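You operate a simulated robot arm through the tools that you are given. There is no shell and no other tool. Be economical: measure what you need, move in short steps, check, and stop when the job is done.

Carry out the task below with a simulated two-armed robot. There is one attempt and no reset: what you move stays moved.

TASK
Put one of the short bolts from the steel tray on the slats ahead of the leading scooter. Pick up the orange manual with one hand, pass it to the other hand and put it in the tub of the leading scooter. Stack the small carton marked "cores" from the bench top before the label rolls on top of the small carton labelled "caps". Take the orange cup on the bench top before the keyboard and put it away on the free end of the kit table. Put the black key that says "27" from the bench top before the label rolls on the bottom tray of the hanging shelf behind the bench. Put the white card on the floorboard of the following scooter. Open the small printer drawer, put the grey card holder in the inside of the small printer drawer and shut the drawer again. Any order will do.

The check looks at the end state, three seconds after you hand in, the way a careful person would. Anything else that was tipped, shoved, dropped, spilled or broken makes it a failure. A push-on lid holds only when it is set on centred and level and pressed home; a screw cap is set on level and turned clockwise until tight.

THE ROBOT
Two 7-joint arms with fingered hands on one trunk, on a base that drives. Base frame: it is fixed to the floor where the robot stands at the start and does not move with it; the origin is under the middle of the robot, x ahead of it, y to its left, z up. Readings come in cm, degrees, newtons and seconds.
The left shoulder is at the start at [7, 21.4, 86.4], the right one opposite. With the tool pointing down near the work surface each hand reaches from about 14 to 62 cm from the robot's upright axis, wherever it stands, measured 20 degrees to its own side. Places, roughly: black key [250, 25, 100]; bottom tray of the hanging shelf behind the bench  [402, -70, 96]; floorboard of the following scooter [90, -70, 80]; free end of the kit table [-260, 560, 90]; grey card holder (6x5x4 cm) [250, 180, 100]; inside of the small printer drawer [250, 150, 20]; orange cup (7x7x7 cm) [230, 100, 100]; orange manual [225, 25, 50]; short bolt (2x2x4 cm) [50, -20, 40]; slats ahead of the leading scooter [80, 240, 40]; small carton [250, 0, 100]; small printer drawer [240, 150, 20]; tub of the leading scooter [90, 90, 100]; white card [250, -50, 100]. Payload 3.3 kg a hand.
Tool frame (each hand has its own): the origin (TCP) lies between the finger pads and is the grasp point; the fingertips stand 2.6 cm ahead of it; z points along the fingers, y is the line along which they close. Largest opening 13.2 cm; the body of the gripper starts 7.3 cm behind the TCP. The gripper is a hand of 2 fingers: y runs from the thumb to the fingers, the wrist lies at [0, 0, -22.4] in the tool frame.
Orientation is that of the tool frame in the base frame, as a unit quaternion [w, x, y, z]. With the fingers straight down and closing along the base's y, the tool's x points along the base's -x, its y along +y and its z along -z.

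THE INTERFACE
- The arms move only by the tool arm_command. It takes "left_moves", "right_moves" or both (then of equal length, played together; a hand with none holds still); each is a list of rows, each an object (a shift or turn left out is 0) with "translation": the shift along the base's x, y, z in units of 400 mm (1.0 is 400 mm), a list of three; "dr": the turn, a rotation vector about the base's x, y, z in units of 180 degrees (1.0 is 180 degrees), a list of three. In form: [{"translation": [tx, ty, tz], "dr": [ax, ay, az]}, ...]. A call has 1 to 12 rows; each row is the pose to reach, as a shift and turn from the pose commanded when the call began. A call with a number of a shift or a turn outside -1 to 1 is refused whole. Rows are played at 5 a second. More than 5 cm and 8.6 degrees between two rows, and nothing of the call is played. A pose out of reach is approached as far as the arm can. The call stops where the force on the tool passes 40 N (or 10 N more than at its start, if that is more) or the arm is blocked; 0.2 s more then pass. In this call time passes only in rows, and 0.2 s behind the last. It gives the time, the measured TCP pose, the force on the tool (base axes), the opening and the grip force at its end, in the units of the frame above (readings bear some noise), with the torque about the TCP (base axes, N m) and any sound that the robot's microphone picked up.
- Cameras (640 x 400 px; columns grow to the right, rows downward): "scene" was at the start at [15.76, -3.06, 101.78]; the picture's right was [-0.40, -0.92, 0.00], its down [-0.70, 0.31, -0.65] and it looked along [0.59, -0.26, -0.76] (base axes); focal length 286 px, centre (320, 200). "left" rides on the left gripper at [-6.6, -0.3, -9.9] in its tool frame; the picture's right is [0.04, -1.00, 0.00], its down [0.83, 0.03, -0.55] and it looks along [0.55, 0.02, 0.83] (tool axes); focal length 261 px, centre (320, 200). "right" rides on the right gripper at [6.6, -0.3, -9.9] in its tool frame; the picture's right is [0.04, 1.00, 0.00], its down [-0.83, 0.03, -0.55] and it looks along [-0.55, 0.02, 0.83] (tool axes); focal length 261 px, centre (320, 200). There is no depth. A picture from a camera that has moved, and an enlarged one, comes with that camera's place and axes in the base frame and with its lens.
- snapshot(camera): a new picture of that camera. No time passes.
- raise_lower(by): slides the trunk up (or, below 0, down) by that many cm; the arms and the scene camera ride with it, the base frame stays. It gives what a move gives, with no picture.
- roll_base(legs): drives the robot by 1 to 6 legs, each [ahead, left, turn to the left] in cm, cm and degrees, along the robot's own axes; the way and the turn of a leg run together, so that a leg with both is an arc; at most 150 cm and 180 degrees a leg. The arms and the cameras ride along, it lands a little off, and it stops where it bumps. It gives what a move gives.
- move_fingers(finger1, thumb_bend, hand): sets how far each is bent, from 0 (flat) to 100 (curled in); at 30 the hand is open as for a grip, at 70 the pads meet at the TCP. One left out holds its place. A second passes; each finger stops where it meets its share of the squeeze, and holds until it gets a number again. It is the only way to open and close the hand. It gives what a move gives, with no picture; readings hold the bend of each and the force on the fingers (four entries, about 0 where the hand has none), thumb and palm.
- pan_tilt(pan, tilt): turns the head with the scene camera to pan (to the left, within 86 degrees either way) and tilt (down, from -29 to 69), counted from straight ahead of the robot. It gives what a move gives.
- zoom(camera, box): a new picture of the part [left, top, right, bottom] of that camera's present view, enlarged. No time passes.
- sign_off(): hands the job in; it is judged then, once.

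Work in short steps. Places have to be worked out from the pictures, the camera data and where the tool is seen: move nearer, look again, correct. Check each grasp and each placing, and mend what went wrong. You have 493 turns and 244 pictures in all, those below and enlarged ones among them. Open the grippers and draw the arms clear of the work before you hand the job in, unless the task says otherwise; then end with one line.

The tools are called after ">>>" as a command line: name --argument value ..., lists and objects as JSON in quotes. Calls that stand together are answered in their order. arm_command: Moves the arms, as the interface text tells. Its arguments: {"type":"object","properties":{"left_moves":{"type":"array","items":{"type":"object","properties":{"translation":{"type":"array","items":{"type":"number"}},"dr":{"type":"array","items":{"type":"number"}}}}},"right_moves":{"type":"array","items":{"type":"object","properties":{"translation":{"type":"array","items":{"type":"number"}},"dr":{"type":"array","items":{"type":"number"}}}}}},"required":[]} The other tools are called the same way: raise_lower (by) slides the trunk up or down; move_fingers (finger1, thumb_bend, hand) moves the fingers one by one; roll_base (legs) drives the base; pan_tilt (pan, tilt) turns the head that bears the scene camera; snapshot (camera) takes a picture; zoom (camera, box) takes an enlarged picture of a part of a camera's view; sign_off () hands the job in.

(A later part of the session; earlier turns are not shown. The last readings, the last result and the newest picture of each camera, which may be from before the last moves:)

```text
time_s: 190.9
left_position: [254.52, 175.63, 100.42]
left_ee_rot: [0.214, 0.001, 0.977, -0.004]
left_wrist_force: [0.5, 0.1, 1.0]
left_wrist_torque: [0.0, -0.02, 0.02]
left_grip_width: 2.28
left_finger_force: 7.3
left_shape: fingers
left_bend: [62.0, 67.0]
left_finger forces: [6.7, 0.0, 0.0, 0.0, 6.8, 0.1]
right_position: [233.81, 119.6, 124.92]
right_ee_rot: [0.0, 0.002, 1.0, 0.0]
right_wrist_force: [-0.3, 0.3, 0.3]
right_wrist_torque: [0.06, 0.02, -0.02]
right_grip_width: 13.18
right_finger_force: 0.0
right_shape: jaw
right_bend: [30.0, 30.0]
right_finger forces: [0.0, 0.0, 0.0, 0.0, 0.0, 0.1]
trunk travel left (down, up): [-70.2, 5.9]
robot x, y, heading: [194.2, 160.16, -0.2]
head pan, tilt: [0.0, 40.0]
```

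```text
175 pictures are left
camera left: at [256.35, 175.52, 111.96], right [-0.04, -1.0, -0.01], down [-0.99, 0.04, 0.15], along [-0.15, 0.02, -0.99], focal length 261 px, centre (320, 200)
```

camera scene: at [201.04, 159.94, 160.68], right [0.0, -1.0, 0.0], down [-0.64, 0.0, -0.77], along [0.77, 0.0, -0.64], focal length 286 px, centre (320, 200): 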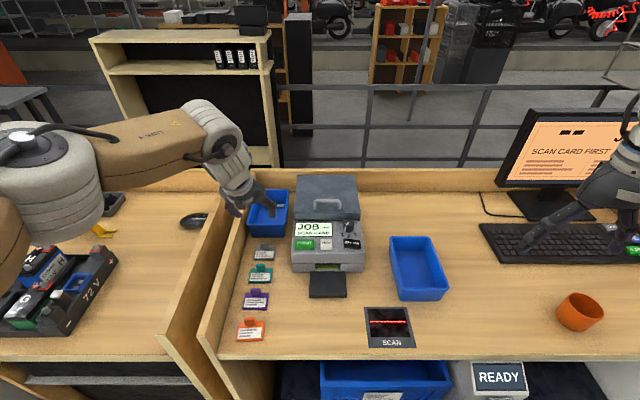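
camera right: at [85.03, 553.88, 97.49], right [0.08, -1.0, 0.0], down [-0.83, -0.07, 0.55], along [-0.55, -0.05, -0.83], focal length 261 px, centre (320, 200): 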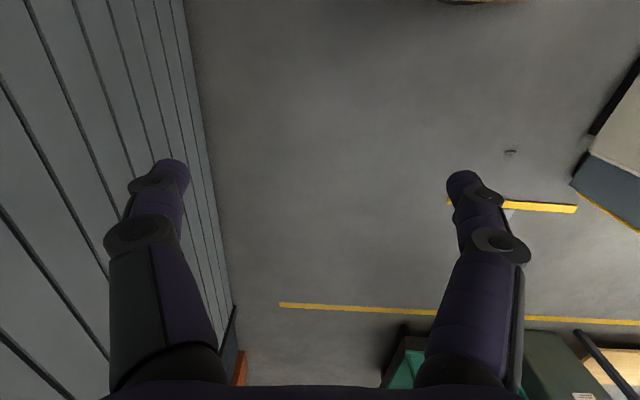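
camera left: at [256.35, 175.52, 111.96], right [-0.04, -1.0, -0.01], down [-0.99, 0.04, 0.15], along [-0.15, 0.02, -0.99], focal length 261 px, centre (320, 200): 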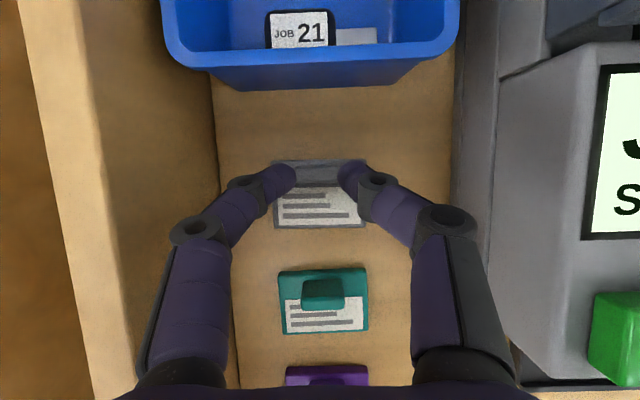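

The tab is gripped (2.3 cm). I squeeze a little more and lift.

>>> move_fingers --hand "left" --finger1 73 --thumb_bend 76

>>> raise_lower --by 5

>>> snapshot --camera "left"

```text
time_s: 191.9
left_position: [254.53, 175.72, 100.44]
left_ee_rot: [0.214, 0.001, 0.977, -0.004]
left_wrist_force: [1.0, 0.4, 0.3]
left_wrist_torque: [0.02, 0.02, -0.01]
left_grip_width: 2.2
left_finger_force: 12.1
left_shape: fingers
left_bend: [64.0, 67.0]
left_finger forces: [12.0, 0.0, 0.0, 0.0, 12.2, 0.0]
right_position: [233.78, 119.77, 124.94]
right_ee_rot: [0.001, 0.002, 1.0, 0.0]
right_wrist_force: [0.5, -0.2, 0.0]
right_wrist_torque: [0.01, -0.02, 0.0]
right_grip_width: 13.14
right_finger_force: 0.1
right_shape: jaw
right_bend: [30.0, 30.0]
right_finger forces: [0.0, 0.0, 0.0, 0.0, 0.0, 0.1]
trunk travel left (down, up): [-70.2, 5.9]
robot x, y, heading: [193.83, 160.5, -0.3]
head pan, tilt: [0.0, 40.0]
```

```text
time_s: 192.8
left_position: [254.71, 175.75, 105.34]
left_ee_rot: [0.214, 0.0, 0.977, -0.003]
left_wrist_force: [0.6, 0.7, -0.9]
left_wrist_torque: [0.01, -0.02, 0.03]
left_grip_width: 2.18
left_finger_force: 11.8
left_shape: fingers
left_bend: [64.0, 67.0]
left_finger forces: [12.0, 0.0, 0.1, 0.0, 11.9, 0.0]
right_position: [233.67, 119.84, 130.01]
right_ee_rot: [0.0, 0.001, 1.0, 0.0]
right_wrist_force: [0.8, -0.2, -0.2]
right_wrist_torque: [0.01, 0.02, 0.02]
right_grip_width: 13.18
right_finger_force: 0.0
right_shape: jaw
right_bend: [30.0, 30.0]
right_finger forces: [0.0, 0.0, 0.1, 0.0, 0.0, 0.0]
trunk travel left (down, up): [-75.2, 0.9]
robot x, y, heading: [193.64, 160.04, 0.0]
head pan, tilt: [0.0, 40.0]
```

```text
174 pictures are left
camera left: at [256.36, 175.53, 116.94], right [-0.04, -1.0, -0.01], down [-0.99, 0.04, 0.15], along [-0.15, 0.02, -0.99], focal length 261 px, centre (320, 200)
```

left: 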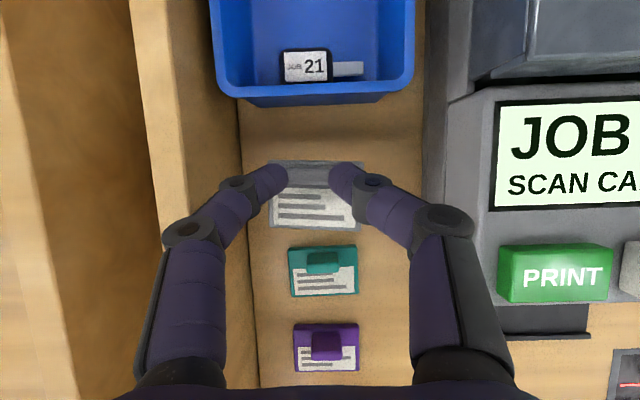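

Holder secured. I lift a bit more, back the base off to x≈158, retract the left hand and lower the trunk for the drawer.

>>> arm_command --left_moves '[{"translation": [0, 0, 0.1]}, {"translation": [-0.05, 0, 0.2]}]'

>>> roll_base --legs '[[-36, 0, 0], [0, 7, 0]]'

>>> arm_command --left_moves '[{"translation": [-0.1, 0.02, 0]}, {"translation": [-0.2, 0.04, 0]}, {"translation": [-0.3, 0.06, 0]}, {"translation": [-0.4, 0.08, 0]}]'

>>> raise_lower --by -40

>>> raise_lower --by -33

>>> snapshot --camera "left"

>>> snapshot --camera "right"

```text
time_s: 193.4
left_position: [252.6, 175.78, 113.46]
left_ee_rot: [0.215, 0.001, 0.977, -0.005]
left_wrist_force: [-0.7, 0.3, 0.1]
left_wrist_torque: [0.01, -0.03, 0.0]
left_grip_width: 2.18
left_finger_force: 12.0
left_shape: fingers
left_bend: [64.0, 67.0]
left_finger forces: [11.9, 0.1, 0.0, 0.1, 12.0, 0.1]
right_position: [233.67, 119.72, 129.96]
right_ee_rot: [0.0, 0.002, 1.0, 0.0]
right_wrist_force: [-0.6, -0.2, 0.3]
right_wrist_torque: [0.02, -0.02, -0.02]
right_grip_width: 13.18
right_finger_force: 0.1
right_shape: jaw
right_bend: [30.0, 30.0]
right_finger forces: [0.0, 0.1, 0.1, 0.1, 0.1, 0.0]
trunk travel left (down, up): [-75.2, 0.9]
robot x, y, heading: [193.95, 159.73, -0.1]
head pan, tilt: [0.0, 40.0]
```

```text
time_s: 196.3
left_position: [216.51, 183.02, 113.44]
left_ee_rot: [0.215, 0.0, 0.977, -0.004]
left_wrist_force: [1.0, 0.7, -0.1]
left_wrist_torque: [-0.02, 0.02, -0.02]
left_grip_width: 2.16
left_finger_force: 11.0
left_shape: fingers
left_bend: [64.0, 67.0]
left_finger forces: [11.9, 0.0, 0.0, 0.1, 11.9, 0.0]
right_position: [197.61, 127.13, 130.07]
right_ee_rot: [0.0, 0.001, 1.0, -0.002]
right_wrist_force: [0.0, 0.8, 0.3]
right_wrist_torque: [0.0, 0.02, -0.02]
right_grip_width: 13.21
right_finger_force: 0.1
right_shape: jaw
right_bend: [30.0, 30.0]
right_finger forces: [0.1, 0.1, 0.0, 0.0, 0.0, 0.1]
trunk travel left (down, up): [-75.2, 0.9]
robot x, y, heading: [157.86, 166.91, 0.1]
head pan, tilt: [0.0, 40.0]
```

```text
time_s: 197.3
left_position: [200.33, 186.19, 113.59]
left_ee_rot: [0.215, 0.0, 0.977, -0.004]
left_wrist_force: [-0.6, 0.2, -0.6]
left_wrist_torque: [0.04, -0.03, 0.0]
left_grip_width: 2.18
left_finger_force: 11.4
left_shape: fingers
left_bend: [64.0, 67.0]
left_finger forces: [11.6, 0.1, 0.1, 0.1, 11.8, 0.0]
right_position: [197.62, 126.99, 130.0]
right_ee_rot: [0.0, 0.001, 1.0, 0.0]
right_wrist_force: [-0.8, 0.1, 0.3]
right_wrist_torque: [-0.05, -0.01, -0.05]
right_grip_width: 13.19
right_finger_force: 0.0
right_shape: jaw
right_bend: [30.0, 30.0]
right_finger forces: [0.1, 0.0, 0.0, 0.1, 0.0, 0.0]
trunk travel left (down, up): [-75.2, 0.9]
robot x, y, heading: [157.86, 167.12, -0.0]
head pan, tilt: [0.0, 40.0]
```

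```text
time_s: 201.2
left_position: [200.5, 186.07, 73.42]
left_ee_rot: [0.215, 0.0, 0.977, -0.003]
left_wrist_force: [0.1, 0.2, 0.4]
left_wrist_torque: [0.0, 0.03, -0.01]
left_grip_width: 2.17
left_finger_force: 11.9
left_shape: fingers
left_bend: [64.0, 67.0]
left_finger forces: [11.5, 0.0, 0.0, 0.1, 11.7, 0.1]
right_position: [197.49, 126.93, 89.86]
right_ee_rot: [0.0, 0.001, 1.0, 0.001]
right_wrist_force: [1.1, -0.7, -0.5]
right_wrist_torque: [-0.03, 0.02, 0.02]
right_grip_width: 13.2
right_finger_force: 0.0
right_shape: jaw
right_bend: [30.0, 30.0]
right_finger forces: [0.0, 0.0, 0.0, 0.0, 0.1, 0.0]
trunk travel left (down, up): [-35.2, 40.9]
robot x, y, heading: [157.69, 167.27, -0.0]
head pan, tilt: [0.0, 40.0]
```

```text
time_s: 204.4
left_position: [200.51, 186.15, 40.39]
left_ee_rot: [0.215, 0.0, 0.977, -0.004]
left_wrist_force: [-0.7, -0.4, 0.1]
left_wrist_torque: [-0.02, -0.01, -0.01]
left_grip_width: 2.16
left_finger_force: 11.8
left_shape: fingers
left_bend: [64.0, 66.0]
left_finger forces: [11.5, 0.0, 0.1, 0.1, 11.7, 0.0]
right_position: [197.64, 126.86, 56.89]
right_ee_rot: [0.0, 0.002, 1.0, 0.001]
right_wrist_force: [-0.3, -0.5, -0.1]
right_wrist_torque: [0.0, 0.03, -0.01]
right_grip_width: 13.16
right_finger_force: 0.0
right_shape: jaw
right_bend: [30.0, 30.0]
right_finger forces: [0.0, 0.0, 0.1, 0.0, 0.0, 0.0]
trunk travel left (down, up): [-2.2, 73.9]
robot x, y, heading: [157.88, 167.34, -0.0]
head pan, tilt: [0.0, 40.0]
```

```text
173 pictures are left
camera left: at [202.28, 185.92, 51.92], right [-0.04, -1.0, -0.01], down [-0.99, 0.04, 0.15], along [-0.15, 0.02, -0.99], focal length 261 px, centre (320, 200)
```

left: 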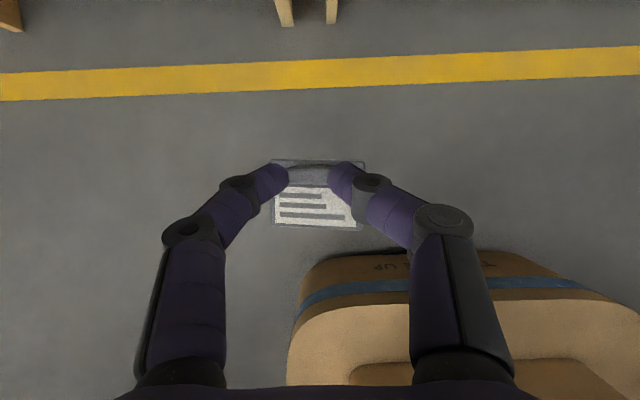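

```text
172 pictures are left
camera right: at [191.05, 126.64, 66.72], right [-0.04, 1.0, 0.0], down [0.83, 0.03, 0.55], along [0.55, 0.02, -0.83], focal length 261 px, centre (320, 200)
```

right: 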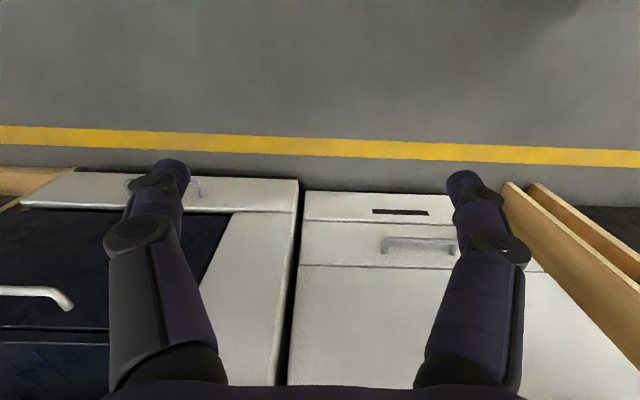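

I drive 10 cm closer and bring the right hand near the handle for a better look.

>>> roll_base --legs '[[10, 0, 0]]'

>>> arm_command --right_moves '[{"translation": [0.0, 0.09, -0.05]}, {"translation": [0.0, 0.18, -0.1]}, {"translation": [0.0, 0.27, -0.15]}, {"translation": [0.02, 0.36, -0.2]}, {"translation": [0.05, 0.45, -0.25]}, {"translation": [0.08, 0.54, -0.3]}]'

>>> snapshot --camera "right"

```text
time_s: 205.6
left_position: [210.66, 186.19, 40.34]
left_ee_rot: [0.214, 0.0, 0.977, -0.003]
left_wrist_force: [-0.4, -0.4, -0.2]
left_wrist_torque: [0.02, -0.03, 0.0]
left_grip_width: 2.17
left_finger_force: 11.9
left_shape: fingers
left_bend: [64.0, 66.0]
left_finger forces: [11.5, 0.0, 0.1, 0.0, 11.7, 0.0]
right_position: [207.63, 126.76, 56.95]
right_ee_rot: [0.0, -0.001, 1.0, 0.001]
right_wrist_force: [0.6, -0.7, -0.1]
right_wrist_torque: [-0.03, -0.03, 0.01]
right_grip_width: 13.2
right_finger_force: 0.0
right_shape: jaw
right_bend: [30.0, 30.0]
right_finger forces: [0.1, 0.0, 0.1, 0.0, 0.1, 0.0]
trunk travel left (down, up): [-2.2, 73.9]
robot x, y, heading: [167.93, 167.27, -0.1]
head pan, tilt: [0.0, 40.0]
```

```text
time_s: 207.0
left_position: [210.64, 186.08, 40.46]
left_ee_rot: [0.214, 0.0, 0.977, -0.003]
left_wrist_force: [0.4, -0.1, -0.1]
left_wrist_torque: [0.04, -0.03, -0.01]
left_grip_width: 2.13
left_finger_force: 11.6
left_shape: fingers
left_bend: [64.0, 66.0]
left_finger forces: [11.4, 0.1, 0.0, 0.0, 11.6, 0.0]
right_position: [209.64, 144.57, 47.16]
right_ee_rot: [0.001, 0.001, 1.0, 0.001]
right_wrist_force: [0.3, 0.3, -0.6]
right_wrist_torque: [-0.02, -0.02, 0.02]
right_grip_width: 13.2
right_finger_force: 0.1
right_shape: jaw
right_bend: [30.0, 30.0]
right_finger forces: [0.1, 0.0, 0.1, 0.0, 0.1, 0.1]
right hand out of reach, approached as far as the arm can: row 5, 6
trunk travel left (down, up): [-2.2, 73.9]
robot x, y, heading: [167.82, 167.25, -0.1]
head pan, tilt: [0.0, 40.0]
```

```text
171 pictures are left
camera right: at [203.12, 144.35, 56.91], right [-0.04, 1.0, 0.0], down [0.83, 0.03, 0.55], along [0.55, 0.02, -0.83], focal length 261 px, centre (320, 200)
```

right: 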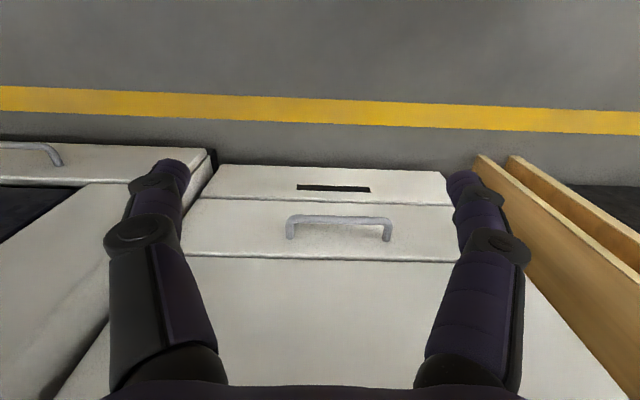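

Triangulated the handle bar at [226.9,148.2,26.6], standoff ≈3.3 cm. I shift the base left 7 cm and turn the right hand (90° roll plus 50° forward pitch) so it can close around the bar.

>>> roll_base --legs '[[-4, 7, 0]]'

>>> arm_command --right_moves '[{"dr": [-0.0181, -0.0181, 0.0388]}, {"dr": [-0.0361, -0.0361, 0.0775]}, {"dr": [-0.0542, -0.0542, 0.1163]}, {"dr": [-0.0723, -0.0723, 0.155]}, {"dr": [-0.0903, -0.0903, 0.1938]}, {"dr": [-0.1084, -0.1084, 0.2326]}, {"dr": [-0.1265, -0.1265, 0.2713]}, {"dr": [-0.1445, -0.1445, 0.3101]}, {"dr": [-0.1626, -0.1626, 0.3488]}, {"dr": [-0.1807, -0.1807, 0.3876]}, {"dr": [-0.1987, -0.1987, 0.4263]}, {"dr": [-0.2168, -0.2168, 0.4651]}]'

>>> snapshot --camera "right"

>>> snapshot --camera "scene"

```text
time_s: 208.0
left_position: [206.56, 193.15, 40.48]
left_ee_rot: [0.215, 0.0, 0.977, -0.003]
left_wrist_force: [0.4, 0.6, -0.9]
left_wrist_torque: [-0.02, 0.04, -0.04]
left_grip_width: 2.2
left_finger_force: 11.7
left_shape: fingers
left_bend: [64.0, 66.0]
left_finger forces: [11.4, 0.1, 0.0, 0.1, 11.5, 0.0]
right_position: [205.54, 151.89, 47.18]
right_ee_rot: [-0.001, 0.0, 1.0, 0.003]
right_wrist_force: [0.3, 0.1, 0.5]
right_wrist_torque: [0.0, 0.02, 0.03]
right_grip_width: 13.19
right_finger_force: 0.1
right_shape: jaw
right_bend: [30.0, 30.0]
right_finger forces: [0.0, 0.1, 0.1, 0.1, 0.1, 0.0]
trunk travel left (down, up): [-2.2, 73.9]
robot x, y, heading: [163.82, 173.98, 0.1]
head pan, tilt: [0.0, 40.0]
```

```text
time_s: 210.6
left_position: [206.6, 193.38, 40.4]
left_ee_rot: [0.214, 0.0, 0.977, -0.004]
left_wrist_force: [0.1, -0.8, -0.5]
left_wrist_torque: [0.01, 0.01, 0.04]
left_grip_width: 2.17
left_finger_force: 11.4
left_shape: fingers
left_bend: [64.0, 66.0]
left_finger forces: [11.3, 0.0, 0.0, 0.0, 11.5, 0.0]
right_position: [210.76, 146.67, 46.05]
right_ee_rot: [-0.302, 0.646, -0.64, 0.287]
right_wrist_force: [-0.3, 0.3, 0.1]
right_wrist_torque: [-0.01, -0.01, -0.02]
right_grip_width: 13.19
right_finger_force: 0.0
right_shape: jaw
right_bend: [30.0, 30.0]
right_finger forces: [0.0, 0.1, 0.1, 0.0, 0.0, 0.0]
right hand out of reach, approached as far as the arm can: row 1, 2, 3, 4, 5, 6, 7, 8, 9, 10, 11, 12
trunk travel left (down, up): [-2.2, 73.9]
robot x, y, heading: [163.9, 174.0, 0.0]
head pan, tilt: [0.0, 40.0]
```

```text
170 pictures are left
camera right: at [203.64, 139.96, 52.55], right [-0.65, -0.04, -0.76], down [-0.46, 0.82, 0.35], along [0.61, 0.57, -0.55], focal length 261 px, centre (320, 200)
```

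right: 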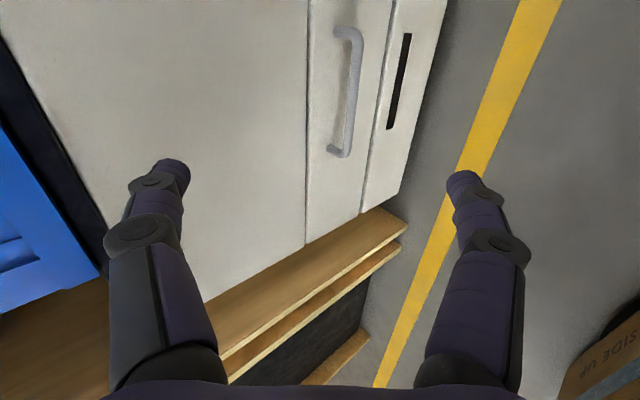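

```text
169 pictures are left
camera scene: at [186.04, 174.32, 89.62], right [0.0, -1.0, 0.0], down [-0.64, 0.0, -0.77], along [0.77, 0.0, -0.64], focal length 286 px, centre (320, 200)
```

scene: 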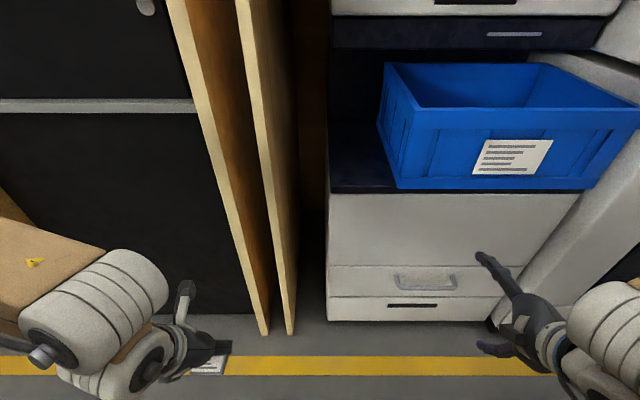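

The wrist orientation works. I narrow the right fingers and move to a pre-grasp 10 cm short of the bar along the tool axis.

>>> move_fingers --hand "right" --finger1 53 --thumb_bend 53

>>> arm_command --right_moves '[{"translation": [0.04, 0.01, -0.1]}, {"translation": [0.08, 0.02, -0.2]}, {"translation": [0.14, 0.033, -0.28]}, {"translation": [0.21, 0.033, -0.325]}]'

>>> snapshot --camera "right"

```text
time_s: 211.6
left_position: [206.58, 193.28, 40.38]
left_ee_rot: [0.214, 0.0, 0.977, -0.004]
left_wrist_force: [0.1, -0.6, -0.1]
left_wrist_torque: [-0.05, -0.01, -0.03]
left_grip_width: 2.14
left_finger_force: 11.1
left_shape: fingers
left_bend: [64.0, 66.0]
left_finger forces: [11.3, 0.0, 0.1, 0.0, 11.6, 0.0]
right_position: [210.84, 146.8, 46.04]
right_ee_rot: [-0.302, 0.646, -0.64, 0.287]
right_wrist_force: [0.3, -1.0, -0.4]
right_wrist_torque: [0.01, 0.02, 0.02]
right_grip_width: 5.69
right_finger_force: 0.1
right_shape: fingers
right_bend: [53.0, 53.0]
right_finger forces: [0.1, 0.1, 0.0, 0.1, 0.1, 0.0]
trunk travel left (down, up): [-2.2, 73.9]
robot x, y, heading: [163.81, 174.41, -0.2]
head pan, tilt: [0.0, 40.0]
```

```text
time_s: 212.6
left_position: [206.6, 193.1, 40.32]
left_ee_rot: [0.214, 0.0, 0.977, -0.004]
left_wrist_force: [0.1, -0.5, -1.4]
left_wrist_torque: [-0.01, 0.01, -0.01]
left_grip_width: 2.15
left_finger_force: 11.1
left_shape: fingers
left_bend: [64.0, 66.0]
left_finger forces: [11.3, 0.0, 0.0, 0.1, 11.6, 0.1]
right_position: [219.26, 147.19, 34.54]
right_ee_rot: [-0.298, 0.642, -0.642, 0.296]
right_wrist_force: [-0.4, -0.4, -0.7]
right_wrist_torque: [0.02, 0.0, 0.01]
right_grip_width: 5.65
right_finger_force: 0.1
right_shape: fingers
right_bend: [53.0, 53.0]
right_finger forces: [0.0, 0.1, 0.0, 0.1, 0.1, 0.1]
right hand out of reach, approached as far as the arm can: row 4
trunk travel left (down, up): [-2.2, 73.9]
robot x, y, heading: [164.2, 174.03, 0.0]
head pan, tilt: [0.0, 40.0]
```

```text
168 pictures are left
camera right: at [211.83, 140.67, 41.09], right [-0.65, -0.04, -0.76], down [-0.44, 0.83, 0.33], along [0.62, 0.55, -0.56], focal length 261 px, centre (320, 200)
```

right: 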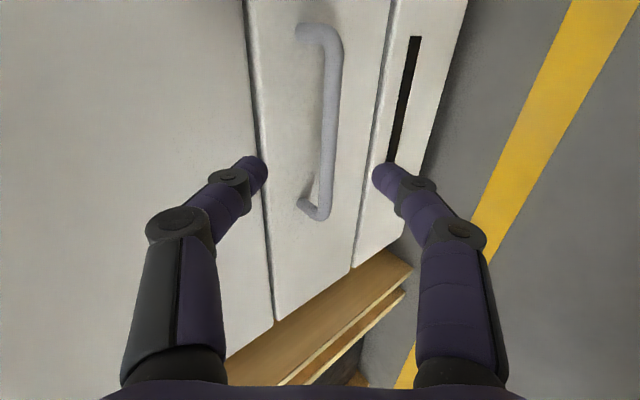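

The bar sits between the jaws, further along. I drive 5 cm forward and then move down and in along the tool axis.

>>> move_fingers --hand "right" --finger1 57 --thumb_bend 57

>>> roll_base --legs '[[5, 0, 0]]'

>>> arm_command --right_moves '[{"translation": [0, 0.01, -0.07]}, {"translation": [0, 0.01, -0.13]}]'

>>> snapshot --camera "right"

```text
time_s: 213.6
left_position: [206.68, 193.23, 40.49]
left_ee_rot: [0.214, 0.0, 0.977, -0.004]
left_wrist_force: [0.0, 0.0, -0.2]
left_wrist_torque: [0.0, -0.01, -0.01]
left_grip_width: 2.15
left_finger_force: 11.4
left_shape: fingers
left_bend: [64.0, 66.0]
left_finger forces: [11.3, 0.0, 0.1, 0.0, 11.7, 0.1]
right_position: [219.15, 147.33, 34.75]
right_ee_rot: [-0.297, 0.642, -0.642, 0.295]
right_wrist_force: [-0.2, -0.2, 0.7]
right_wrist_torque: [0.01, -0.02, -0.04]
right_grip_width: 4.66
right_finger_force: 0.1
right_shape: fingers
right_bend: [56.0, 56.0]
right_finger forces: [0.0, 0.0, 0.1, 0.1, 0.0, 0.0]
trunk travel left (down, up): [-2.2, 73.9]
robot x, y, heading: [163.99, 174.49, -0.1]
head pan, tilt: [0.0, 40.0]
```

```text
time_s: 214.6
left_position: [211.52, 193.31, 40.44]
left_ee_rot: [0.214, 0.0, 0.977, -0.005]
left_wrist_force: [0.2, 0.1, 0.4]
left_wrist_torque: [0.0, 0.0, -0.01]
left_grip_width: 2.14
left_finger_force: 11.6
left_shape: fingers
left_bend: [64.0, 66.0]
left_finger forces: [11.3, 0.0, 0.0, 0.0, 11.6, 0.1]
right_position: [223.99, 147.29, 34.55]
right_ee_rot: [-0.298, 0.643, -0.641, 0.295]
right_wrist_force: [-3.6, -0.5, 0.4]
right_wrist_torque: [0.01, -0.04, 0.05]
right_grip_width: 4.46
right_finger_force: 1.0
right_shape: fingers
right_bend: [56.0, 57.0]
right_finger forces: [0.1, 0.1, 0.0, 0.0, 2.9, 0.0]
trunk travel left (down, up): [-2.2, 73.9]
robot x, y, heading: [168.83, 173.89, 0.0]
head pan, tilt: [0.0, 40.0]
```

```text
time_s: 215.2
left_position: [211.45, 193.32, 40.41]
left_ee_rot: [0.214, 0.0, 0.977, -0.004]
left_wrist_force: [0.8, -0.1, -0.6]
left_wrist_torque: [-0.01, -0.01, -0.01]
left_grip_width: 2.15
left_finger_force: 11.5
left_shape: fingers
left_bend: [64.0, 66.0]
left_finger forces: [11.3, 0.0, 0.0, 0.0, 11.6, 0.0]
right_position: [223.83, 145.83, 33.56]
right_ee_rot: [-0.298, 0.643, -0.641, 0.295]
right_wrist_force: [-0.5, -0.4, -0.6]
right_wrist_torque: [0.0, -0.02, 0.01]
right_grip_width: 4.64
right_finger_force: 0.0
right_shape: fingers
right_bend: [56.0, 56.0]
right_finger forces: [0.0, 0.1, 0.1, 0.0, 0.0, 0.0]
right hand out of reach, approached as far as the arm can: row 1, 2
trunk travel left (down, up): [-2.2, 73.9]
robot x, y, heading: [168.81, 173.99, 0.1]
head pan, tilt: [0.0, 40.0]
```

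```text
167 pictures are left
camera right: at [216.57, 139.27, 40.1], right [-0.65, -0.04, -0.76], down [-0.45, 0.83, 0.33], along [0.62, 0.56, -0.56], focal length 261 px, centre (320, 200)
```

right: 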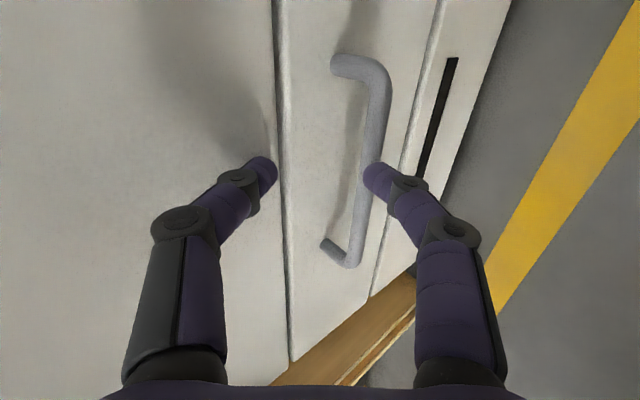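

The arm is at a limit vertically. I back the base 9 cm so the arm can stretch more and try the lower pose from there.

>>> roll_base --legs '[[-9, 0, 0]]'

>>> raise_lower --by -2.2

>>> arm_command --right_moves '[{"translation": [0.05, 0.03, -0.03]}, {"translation": [0.1, 0.05, -0.06]}, {"translation": [0.15, 0.05, -0.1]}]'

```text
time_s: 216.3
left_position: [202.45, 193.36, 40.41]
left_ee_rot: [0.214, -0.001, 0.977, -0.003]
left_wrist_force: [0.3, 0.7, -0.8]
left_wrist_torque: [-0.04, -0.04, 0.0]
left_grip_width: 2.15
left_finger_force: 11.4
left_shape: fingers
left_bend: [64.0, 66.0]
left_finger forces: [11.3, 0.1, 0.1, 0.1, 11.6, 0.0]
right_position: [214.8, 145.87, 33.67]
right_ee_rot: [-0.297, 0.642, -0.642, 0.296]
right_wrist_force: [-0.4, 1.1, -1.0]
right_wrist_torque: [-0.01, -0.02, 0.01]
right_grip_width: 4.65
right_finger_force: 0.0
right_shape: fingers
right_bend: [56.0, 56.0]
right_finger forces: [0.0, 0.0, 0.1, 0.0, 0.0, 0.0]
trunk travel left (down, up): [-2.2, 73.9]
robot x, y, heading: [159.76, 174.41, 0.0]
head pan, tilt: [0.0, 40.0]
```

```text
time_s: 216.9
left_position: [202.47, 193.35, 38.23]
left_ee_rot: [0.215, 0.0, 0.977, -0.005]
left_wrist_force: [-1.0, 0.3, 0.3]
left_wrist_torque: [0.02, 0.0, -0.01]
left_grip_width: 2.15
left_finger_force: 11.3
left_shape: fingers
left_bend: [64.0, 66.0]
left_finger forces: [11.2, 0.1, 0.0, 0.1, 11.7, 0.0]
right_position: [214.8, 145.79, 31.42]
right_ee_rot: [-0.297, 0.643, -0.641, 0.296]
right_wrist_force: [0.8, 0.1, -0.3]
right_wrist_torque: [0.0, 0.01, 0.02]
right_grip_width: 4.64
right_finger_force: 0.1
right_shape: fingers
right_bend: [56.0, 56.0]
right_finger forces: [0.1, 0.0, 0.0, 0.0, 0.1, 0.1]
trunk travel left (down, up): [0.0, 76.1]
robot x, y, heading: [160.1, 174.53, 0.1]
head pan, tilt: [0.0, 40.0]
```

```text
time_s: 217.7
left_position: [202.42, 193.19, 38.23]
left_ee_rot: [0.214, 0.0, 0.977, -0.004]
left_wrist_force: [0.3, -0.8, 0.6]
left_wrist_torque: [0.0, 0.05, -0.01]
left_grip_width: 2.14
left_finger_force: 11.1
left_shape: fingers
left_bend: [64.0, 66.0]
left_finger forces: [11.2, 0.0, 0.1, 0.0, 11.6, 0.0]
right_position: [219.52, 145.54, 31.14]
right_ee_rot: [-0.298, 0.643, -0.641, 0.295]
right_wrist_force: [0.5, 0.4, 0.6]
right_wrist_torque: [0.03, -0.01, 0.0]
right_grip_width: 4.63
right_finger_force: 0.0
right_shape: fingers
right_bend: [56.0, 56.0]
right_finger forces: [0.1, 0.0, 0.0, 0.1, 0.1, 0.0]
right hand out of reach, approached as far as the arm can: row 1, 2, 3
trunk travel left (down, up): [0.0, 76.1]
robot x, y, heading: [159.46, 174.3, -0.1]
head pan, tilt: [0.0, 40.0]
```

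I test whether more lateral offset lets the hand go lower.

>>> arm_command --right_moves '[{"translation": [-0.02, -0.1, 0]}, {"translation": [-0.04, -0.2, -0.02]}, {"translation": [-0.04, -0.25, -0.1]}, {"translation": [-0.04, -0.25, -0.18]}]'

```text
time_s: 218.7
left_position: [202.45, 193.3, 38.39]
left_ee_rot: [0.214, 0.0, 0.977, -0.004]
left_wrist_force: [0.5, -0.8, -0.3]
left_wrist_torque: [0.01, -0.04, 0.06]
left_grip_width: 2.17
left_finger_force: 11.0
left_shape: fingers
left_bend: [64.0, 66.0]
left_finger forces: [11.2, 0.0, 0.0, 0.0, 11.5, 0.1]
right_position: [217.38, 135.36, 27.21]
right_ee_rot: [0.298, -0.642, 0.643, -0.294]
right_wrist_force: [-0.3, 1.8, 0.2]
right_wrist_torque: [-0.02, -0.03, 0.01]
right_grip_width: 4.63
right_finger_force: 0.0
right_shape: fingers
right_bend: [56.0, 56.0]
right_finger forces: [0.1, 0.0, 0.1, 0.0, 0.0, 0.1]
right hand out of reach, approached as far as the arm can: row 4
trunk travel left (down, up): [0.0, 76.1]
robot x, y, heading: [159.86, 173.96, -0.1]
head pan, tilt: [0.0, 40.0]
```

That works. I shift the base 13 cm left, raise the hand slightly, and check alignment.

>>> roll_base --legs '[[0, 13, 0]]'

>>> arm_command --right_moves '[{"translation": [0.0, 0, 0.03]}]'

>>> snapshot --camera "right"

```text
time_s: 220.0
left_position: [202.36, 206.36, 38.22]
left_ee_rot: [0.214, -0.001, 0.977, -0.003]
left_wrist_force: [-0.5, -0.6, -1.3]
left_wrist_torque: [-0.02, 0.02, -0.01]
left_grip_width: 2.13
left_finger_force: 11.4
left_shape: fingers
left_bend: [64.0, 66.0]
left_finger forces: [11.2, 0.1, 0.0, 0.0, 11.6, 0.0]
right_position: [217.43, 148.32, 27.2]
right_ee_rot: [-0.297, 0.644, -0.64, 0.296]
right_wrist_force: [-0.1, 0.1, -0.3]
right_wrist_torque: [0.0, 0.02, 0.02]
right_grip_width: 4.63
right_finger_force: 0.1
right_shape: fingers
right_bend: [56.0, 56.0]
right_finger forces: [0.0, 0.1, 0.0, 0.0, 0.0, 0.1]
trunk travel left (down, up): [0.0, 76.1]
robot x, y, heading: [159.79, 187.19, 0.1]
head pan, tilt: [0.0, 40.0]
```

```text
time_s: 220.4
left_position: [202.54, 206.36, 38.21]
left_ee_rot: [0.214, -0.001, 0.977, -0.004]
left_wrist_force: [-0.4, -0.4, -0.2]
left_wrist_torque: [0.0, -0.02, 0.0]
left_grip_width: 2.15
left_finger_force: 11.5
left_shape: fingers
left_bend: [64.0, 66.0]
left_finger forces: [11.1, 0.1, 0.0, 0.1, 11.6, 0.0]
right_position: [217.49, 148.36, 28.51]
right_ee_rot: [-0.297, 0.643, -0.641, 0.295]
right_wrist_force: [0.3, 0.3, -0.3]
right_wrist_torque: [0.02, 0.0, -0.02]
right_grip_width: 4.63
right_finger_force: 0.1
right_shape: fingers
right_bend: [56.0, 56.0]
right_finger forces: [0.1, 0.1, 0.0, 0.1, 0.0, 0.1]
trunk travel left (down, up): [0.0, 76.1]
robot x, y, heading: [159.8, 187.21, -0.2]
head pan, tilt: [0.0, 40.0]
```

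```text
166 pictures are left
camera right: at [210.14, 141.77, 35.06], right [-0.65, -0.04, -0.76], down [-0.45, 0.83, 0.34], along [0.62, 0.56, -0.56], focal length 261 px, centre (320, 200)
```

right: 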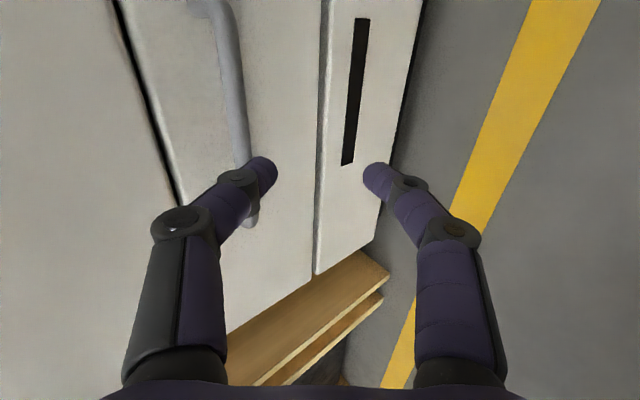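

Bar is at z≈27.4. I raise 0.7 cm and drive forward 7 cm.

>>> arm_command --right_moves '[{"translation": [0.0, 0, 0.017]}]'

>>> roll_base --legs '[[7, 0, 0]]'

>>> snapshot --camera "right"

```text
time_s: 220.8
left_position: [202.39, 206.42, 38.26]
left_ee_rot: [0.214, -0.001, 0.977, -0.003]
left_wrist_force: [1.0, -0.1, -0.2]
left_wrist_torque: [-0.02, 0.01, -0.04]
left_grip_width: 2.17
left_finger_force: 11.7
left_shape: fingers
left_bend: [64.0, 66.0]
left_finger forces: [11.1, 0.0, 0.0, 0.0, 11.6, 0.0]
right_position: [217.48, 148.37, 29.16]
right_ee_rot: [-0.298, 0.643, -0.641, 0.296]
right_wrist_force: [0.5, 0.9, -0.4]
right_wrist_torque: [0.0, -0.04, -0.02]
right_grip_width: 4.63
right_finger_force: 0.0
right_shape: fingers
right_bend: [56.0, 56.0]
right_finger forces: [0.0, 0.0, 0.1, 0.0, 0.2, 0.1]
trunk travel left (down, up): [0.0, 76.1]
robot x, y, heading: [159.61, 187.22, 0.2]
head pan, tilt: [0.0, 40.0]
```

```text
time_s: 221.8
left_position: [209.29, 206.48, 38.15]
left_ee_rot: [0.214, 0.0, 0.977, -0.004]
left_wrist_force: [0.7, 0.8, -0.7]
left_wrist_torque: [-0.02, 0.01, 0.02]
left_grip_width: 2.16
left_finger_force: 11.1
left_shape: fingers
left_bend: [64.0, 66.0]
left_finger forces: [11.1, 0.1, 0.1, 0.0, 11.6, 0.0]
right_position: [224.27, 148.53, 29.22]
right_ee_rot: [-0.298, 0.643, -0.641, 0.295]
right_wrist_force: [-6.8, -0.7, 1.5]
right_wrist_torque: [0.01, -0.09, -0.04]
right_grip_width: 4.17
right_finger_force: 3.7
right_shape: fingers
right_bend: [56.0, 58.0]
right_finger forces: [0.1, 0.1, 0.0, 0.0, 6.7, 0.0]
trunk travel left (down, up): [0.0, 76.1]
robot x, y, heading: [166.82, 187.24, 0.3]
head pan, tilt: [0.0, 40.0]
```

```text
165 pictures are left
camera right: at [217.05, 141.83, 35.72], right [-0.65, -0.04, -0.76], down [-0.45, 0.83, 0.34], along [0.62, 0.56, -0.56], focal length 261 px, centre (320, 200)
```

right: 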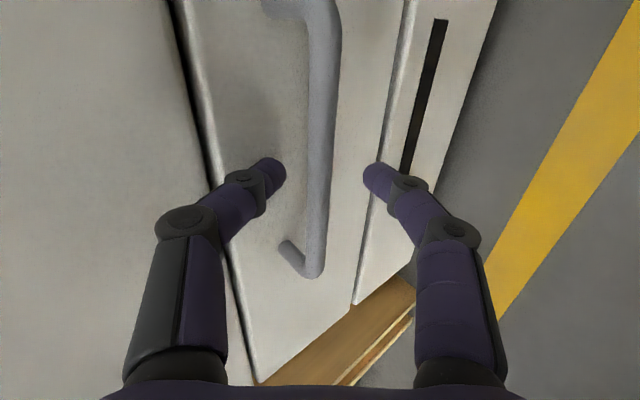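

The bar is between thumb and finger now. I close on it.

>>> move_fingers --hand "right" --finger1 72 --thumb_bend 72

>>> snapshot --camera "right"

```text
time_s: 222.8
left_position: [209.33, 206.54, 38.13]
left_ee_rot: [0.214, -0.001, 0.977, -0.004]
left_wrist_force: [-0.2, 0.4, 0.0]
left_wrist_torque: [0.0, 0.01, 0.02]
left_grip_width: 2.17
left_finger_force: 11.8
left_shape: fingers
left_bend: [64.0, 66.0]
left_finger forces: [11.1, 0.0, 0.1, 0.0, 11.6, 0.0]
right_position: [224.43, 148.44, 29.16]
right_ee_rot: [-0.297, 0.643, -0.641, 0.294]
right_wrist_force: [4.7, -0.3, -1.0]
right_wrist_torque: [-0.03, -0.05, 0.0]
right_grip_width: 0.51
right_finger_force: 3.8
right_shape: fingers
right_bend: [70.0, 69.0]
right_finger forces: [3.0, 0.0, 0.0, 0.0, 4.7, 0.0]
trunk travel left (down, up): [0.0, 76.1]
robot x, y, heading: [166.65, 187.04, 0.3]
head pan, tilt: [0.0, 40.0]
```

```text
164 pictures are left
camera right: at [217.08, 141.83, 35.7], right [-0.65, -0.04, -0.76], down [-0.45, 0.83, 0.34], along [0.62, 0.56, -0.56], focal length 261 px, centre (320, 200)
```

right: 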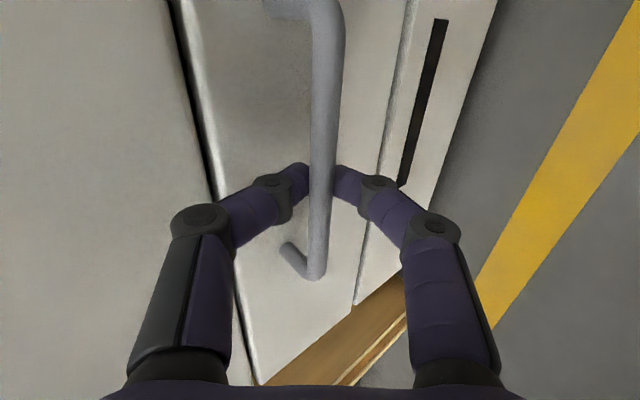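

Gripped. I squeeze a bit more and pull by driving backward 14 cm.

>>> move_fingers --hand "right" --finger1 80 --thumb_bend 80

>>> roll_base --legs '[[-14, 0, 0]]'

>>> snapshot --camera "right"

>>> snapshot --camera "scene"

```text
time_s: 223.8
left_position: [209.32, 206.41, 38.1]
left_ee_rot: [0.214, 0.0, 0.977, -0.004]
left_wrist_force: [-0.7, -0.5, -0.4]
left_wrist_torque: [0.0, 0.01, -0.04]
left_grip_width: 2.17
left_finger_force: 11.9
left_shape: fingers
left_bend: [64.0, 66.0]
left_finger forces: [11.0, 0.0, 0.0, 0.1, 11.6, 0.1]
right_position: [224.46, 148.41, 29.2]
right_ee_rot: [-0.297, 0.643, -0.641, 0.294]
right_wrist_force: [-0.9, -0.4, -0.5]
right_wrist_torque: [-0.01, -0.03, 0.02]
right_grip_width: 0.01
right_finger_force: 0.4
right_shape: fingers
right_bend: [76.0, 77.0]
right_finger forces: [0.3, 0.1, 0.1, 0.0, 0.0, 0.1]
trunk travel left (down, up): [0.0, 76.1]
robot x, y, heading: [166.84, 187.12, 0.1]
head pan, tilt: [0.0, 40.0]
```

```text
time_s: 225.2
left_position: [195.21, 206.56, 38.21]
left_ee_rot: [0.214, -0.001, 0.977, -0.003]
left_wrist_force: [0.3, 0.7, -0.5]
left_wrist_torque: [0.01, 0.01, -0.01]
left_grip_width: 2.14
left_finger_force: 11.3
left_shape: fingers
left_bend: [64.0, 66.0]
left_finger forces: [11.1, 0.1, 0.0, 0.0, 11.6, 0.1]
right_position: [210.26, 148.4, 29.22]
right_ee_rot: [-0.297, 0.643, -0.641, 0.294]
right_wrist_force: [0.7, 0.9, -4.4]
right_wrist_torque: [0.01, -0.07, 0.0]
right_grip_width: 0.01
right_finger_force: 0.1
right_shape: fingers
right_bend: [76.0, 77.0]
right_finger forces: [0.0, 0.0, 0.0, 0.0, 0.0, 0.0]
trunk travel left (down, up): [0.0, 76.1]
robot x, y, heading: [152.74, 187.56, 0.3]
head pan, tilt: [0.0, 40.0]
```

```text
163 pictures are left
camera right: at [202.94, 141.79, 35.67], right [-0.65, -0.04, -0.76], down [-0.45, 0.83, 0.34], along [0.62, 0.56, -0.56], focal length 261 px, centre (320, 200)
```

right: 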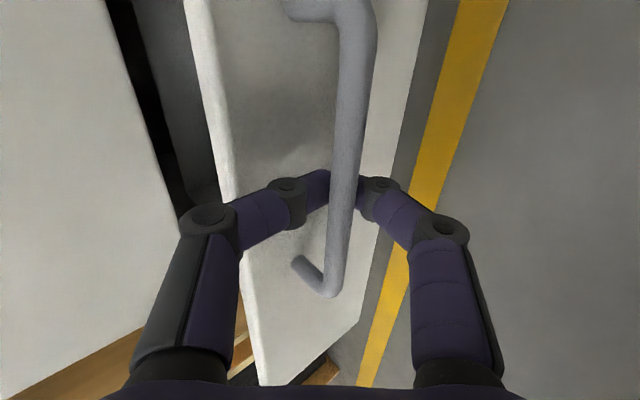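

```text
162 pictures are left
camera scene: at [175.72, 187.39, 87.23], right [0.0, -1.0, 0.0], down [-0.64, 0.0, -0.77], along [0.77, 0.0, -0.64], focal length 286 px, centre (320, 200)
```

scene: 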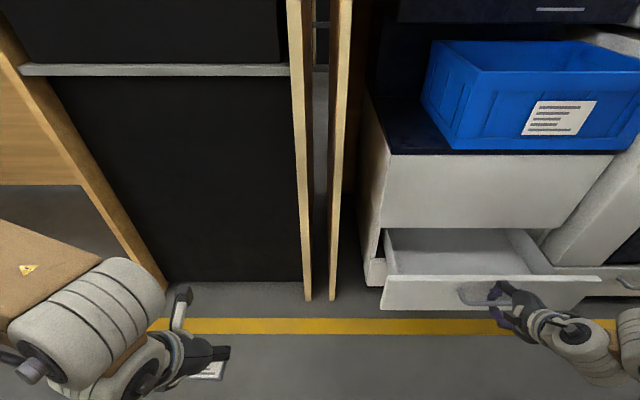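

The drawer is open about 14 cm. I open the right fingers and withdraw the hand up and back.

>>> move_fingers --hand "right" --finger1 52 --thumb_bend 52

>>> arm_command --right_moves '[{"translation": [-0.05, 0, 0.042]}, {"translation": [-0.1, 0, 0.084]}, {"translation": [-0.16, 0, 0.134]}, {"translation": [-0.16, -0.05, 0.23]}, {"translation": [-0.16, -0.1, 0.33]}]'

>>> snapshot --camera "scene"

```text
time_s: 226.2
left_position: [195.23, 206.3, 38.09]
left_ee_rot: [0.214, -0.001, 0.977, -0.003]
left_wrist_force: [0.6, -1.3, 0.2]
left_wrist_torque: [0.01, 0.02, -0.02]
left_grip_width: 2.15
left_finger_force: 11.4
left_shape: fingers
left_bend: [64.0, 66.0]
left_finger forces: [11.0, 0.0, 0.0, 0.0, 11.6, 0.1]
right_position: [210.23, 148.33, 29.18]
right_ee_rot: [-0.297, 0.643, -0.641, 0.295]
right_wrist_force: [0.2, 0.2, -0.3]
right_wrist_torque: [0.01, -0.03, -0.04]
right_grip_width: 5.9
right_finger_force: 0.1
right_shape: fingers
right_bend: [52.0, 52.0]
right_finger forces: [0.1, 0.0, 0.0, 0.0, 0.0, 0.0]
trunk travel left (down, up): [0.0, 76.1]
robot x, y, heading: [152.96, 187.59, -0.1]
head pan, tilt: [0.0, 40.0]
```

```text
time_s: 227.4
left_position: [195.25, 206.55, 38.0]
left_ee_rot: [0.214, -0.001, 0.977, -0.003]
left_wrist_force: [-0.6, -0.2, -0.7]
left_wrist_torque: [0.01, 0.0, -0.02]
left_grip_width: 2.15
left_finger_force: 11.2
left_shape: fingers
left_bend: [64.0, 66.0]
left_finger forces: [11.0, 0.0, 0.1, 0.1, 11.6, 0.0]
right_position: [204.03, 144.52, 42.51]
right_ee_rot: [-0.297, 0.644, -0.642, 0.292]
right_wrist_force: [-0.1, -0.3, 0.8]
right_wrist_torque: [0.01, -0.01, 0.0]
right_grip_width: 5.94
right_finger_force: 0.1
right_shape: fingers
right_bend: [52.0, 52.0]
right_finger forces: [0.0, 0.0, 0.0, 0.0, 0.1, 0.0]
trunk travel left (down, up): [0.0, 76.1]
robot x, y, heading: [152.68, 187.09, -0.0]
head pan, tilt: [0.0, 40.0]
```

```text
161 pictures are left
camera scene: at [175.7, 187.42, 87.24], right [0.0, -1.0, 0.0], down [-0.64, 0.0, -0.77], along [0.77, 0.0, -0.64], focal length 286 px, centre (320, 200)
```

scene: 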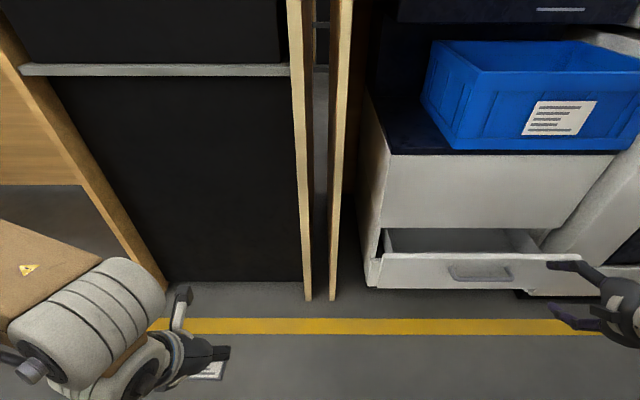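

The opening thumb pushed the drawer partly shut again (now ~7 cm open). I'll re-hook the bar; check from the right camera first.

>>> arm_command --right_moves '[{"translation": [0, 0.05, -0.1]}, {"translation": [-0.05, 0.1, -0.2]}, {"translation": [-0.03, 0.12, -0.31]}]'

>>> snapshot --camera "right"

```text
time_s: 228.2
left_position: [195.36, 206.41, 38.21]
left_ee_rot: [0.213, -0.001, 0.977, -0.004]
left_wrist_force: [0.0, 0.1, -0.4]
left_wrist_torque: [-0.03, 0.0, 0.03]
left_grip_width: 2.16
left_finger_force: 10.6
left_shape: fingers
left_bend: [64.0, 66.0]
left_finger forces: [10.9, 0.0, 0.0, 0.0, 11.5, 0.0]
right_position: [202.61, 149.14, 30.08]
right_ee_rot: [-0.298, 0.642, -0.641, 0.295]
right_wrist_force: [0.0, -0.9, -0.4]
right_wrist_torque: [0.02, 0.0, 0.01]
right_grip_width: 5.94
right_finger_force: 0.0
right_shape: fingers
right_bend: [52.0, 52.0]
right_finger forces: [0.1, 0.0, 0.0, 0.1, 0.1, 0.1]
trunk travel left (down, up): [0.0, 76.1]
robot x, y, heading: [152.83, 187.46, 0.0]
head pan, tilt: [0.0, 40.0]
```

```text
160 pictures are left
camera right: at [195.29, 142.61, 36.53], right [-0.65, -0.04, -0.76], down [-0.45, 0.83, 0.34], along [0.62, 0.56, -0.56], focal length 261 px, centre (320, 200)
```

right: 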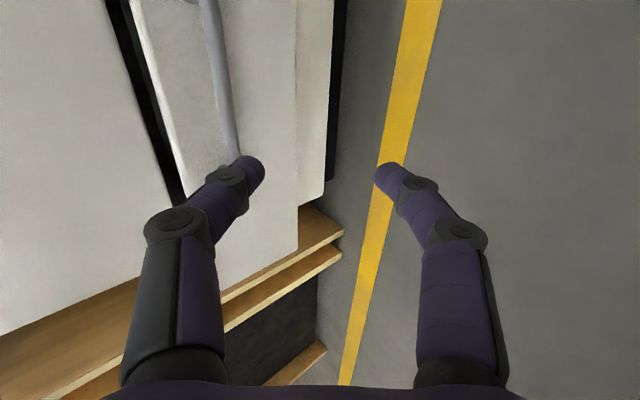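

Bar is at x≈218. I narrow the fingers slightly, lower to z 29.2 and drive forward 12.3 cm.

>>> move_fingers --hand "right" --finger1 56 --thumb_bend 59

>>> arm_command --right_moves '[{"translation": [0, 0, -0.02]}]'

>>> roll_base --legs '[[12.3, 0, 0]]'

>>> snapshot --camera "right"

```text
time_s: 229.2
left_position: [195.31, 206.36, 38.23]
left_ee_rot: [0.214, -0.001, 0.977, -0.003]
left_wrist_force: [1.1, 0.2, -1.4]
left_wrist_torque: [-0.01, -0.01, -0.01]
left_grip_width: 2.12
left_finger_force: 11.0
left_shape: fingers
left_bend: [64.0, 66.0]
left_finger forces: [10.9, 0.1, 0.1, 0.1, 11.5, 0.0]
right_position: [202.58, 149.08, 30.01]
right_ee_rot: [-0.297, 0.643, -0.642, 0.294]
right_wrist_force: [-0.4, 0.1, -0.5]
right_wrist_torque: [-0.03, 0.04, 0.0]
right_grip_width: 4.2
right_finger_force: 0.1
right_shape: fingers
right_bend: [56.0, 59.0]
right_finger forces: [0.2, 0.0, 0.0, 0.0, 0.1, 0.0]
trunk travel left (down, up): [0.0, 76.1]
robot x, y, heading: [152.6, 187.29, 0.1]
head pan, tilt: [0.0, 40.0]
```

```text
time_s: 229.6
left_position: [195.17, 206.46, 38.18]
left_ee_rot: [0.214, -0.001, 0.977, -0.004]
left_wrist_force: [-0.3, -0.5, -0.1]
left_wrist_torque: [-0.01, -0.02, -0.04]
left_grip_width: 2.16
left_finger_force: 11.3
left_shape: fingers
left_bend: [64.0, 66.0]
left_finger forces: [10.8, 0.0, 0.0, 0.0, 11.5, 0.0]
right_position: [202.74, 149.11, 29.22]
right_ee_rot: [-0.297, 0.643, -0.641, 0.295]
right_wrist_force: [0.0, 0.2, 0.4]
right_wrist_torque: [-0.01, 0.03, 0.0]
right_grip_width: 4.16
right_finger_force: 0.0
right_shape: fingers
right_bend: [56.0, 59.0]
right_finger forces: [0.0, 0.1, 0.0, 0.0, 0.1, 0.0]
trunk travel left (down, up): [0.0, 76.1]
robot x, y, heading: [152.55, 187.44, 0.1]
head pan, tilt: [0.0, 40.0]
```

```text
time_s: 230.8
left_position: [207.71, 206.34, 38.21]
left_ee_rot: [0.214, 0.0, 0.977, -0.004]
left_wrist_force: [0.2, 0.9, -0.6]
left_wrist_torque: [0.03, 0.01, -0.02]
left_grip_width: 2.16
left_finger_force: 11.1
left_shape: fingers
left_bend: [64.0, 66.0]
left_finger forces: [10.9, 0.0, 0.1, 0.1, 11.4, 0.1]
right_position: [214.94, 149.15, 29.24]
right_ee_rot: [-0.297, 0.643, -0.642, 0.295]
right_wrist_force: [0.2, -0.6, -0.7]
right_wrist_torque: [0.01, 0.01, 0.03]
right_grip_width: 4.2
right_finger_force: 0.1
right_shape: fingers
right_bend: [56.0, 59.0]
right_finger forces: [0.0, 0.1, 0.1, 0.1, 0.0, 0.1]
trunk travel left (down, up): [0.0, 76.1]
robot x, y, heading: [165.11, 187.27, 0.1]
head pan, tilt: [0.0, 40.0]
```

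```text
159 pictures are left
camera right: at [207.65, 142.49, 35.75], right [-0.65, -0.04, -0.76], down [-0.44, 0.83, 0.34], along [0.62, 0.55, -0.56], focal length 261 px, centre (320, 200)
```

right: 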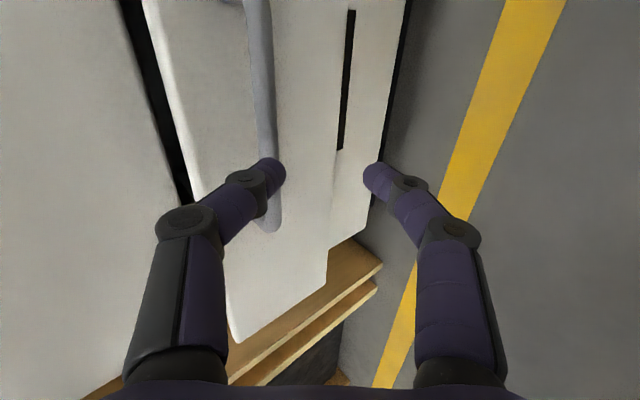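

Bar is actually near x≈222.5; I drive 4.6 cm more.

>>> roll_base --legs '[[4.6, 0, 0]]'

>>> snapshot --camera "right"

```text
time_s: 231.7
left_position: [212.42, 206.37, 38.15]
left_ee_rot: [0.213, 0.0, 0.977, -0.004]
left_wrist_force: [0.8, 0.5, -0.4]
left_wrist_torque: [0.0, 0.02, 0.02]
left_grip_width: 2.14
left_finger_force: 11.4
left_shape: fingers
left_bend: [64.0, 66.0]
left_finger forces: [10.9, 0.0, 0.0, 0.0, 11.6, 0.1]
right_position: [219.61, 149.02, 29.21]
right_ee_rot: [-0.297, 0.642, -0.642, 0.295]
right_wrist_force: [0.0, -0.9, 0.2]
right_wrist_torque: [-0.01, -0.03, -0.01]
right_grip_width: 4.19
right_finger_force: 0.1
right_shape: fingers
right_bend: [56.0, 59.0]
right_finger forces: [0.1, 0.1, 0.0, 0.0, 0.1, 0.1]
trunk travel left (down, up): [0.0, 76.1]
robot x, y, heading: [169.52, 187.72, -0.1]
head pan, tilt: [0.0, 40.0]
```

```text
158 pictures are left
camera right: at [212.25, 142.47, 35.75], right [-0.65, -0.04, -0.76], down [-0.44, 0.83, 0.34], along [0.62, 0.55, -0.56], focal length 261 px, centre (320, 200)
```

right: 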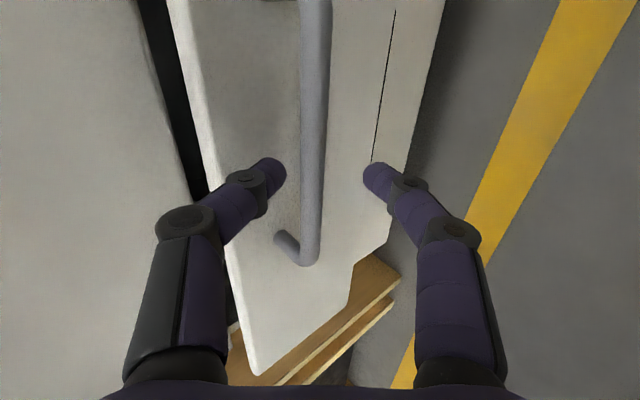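

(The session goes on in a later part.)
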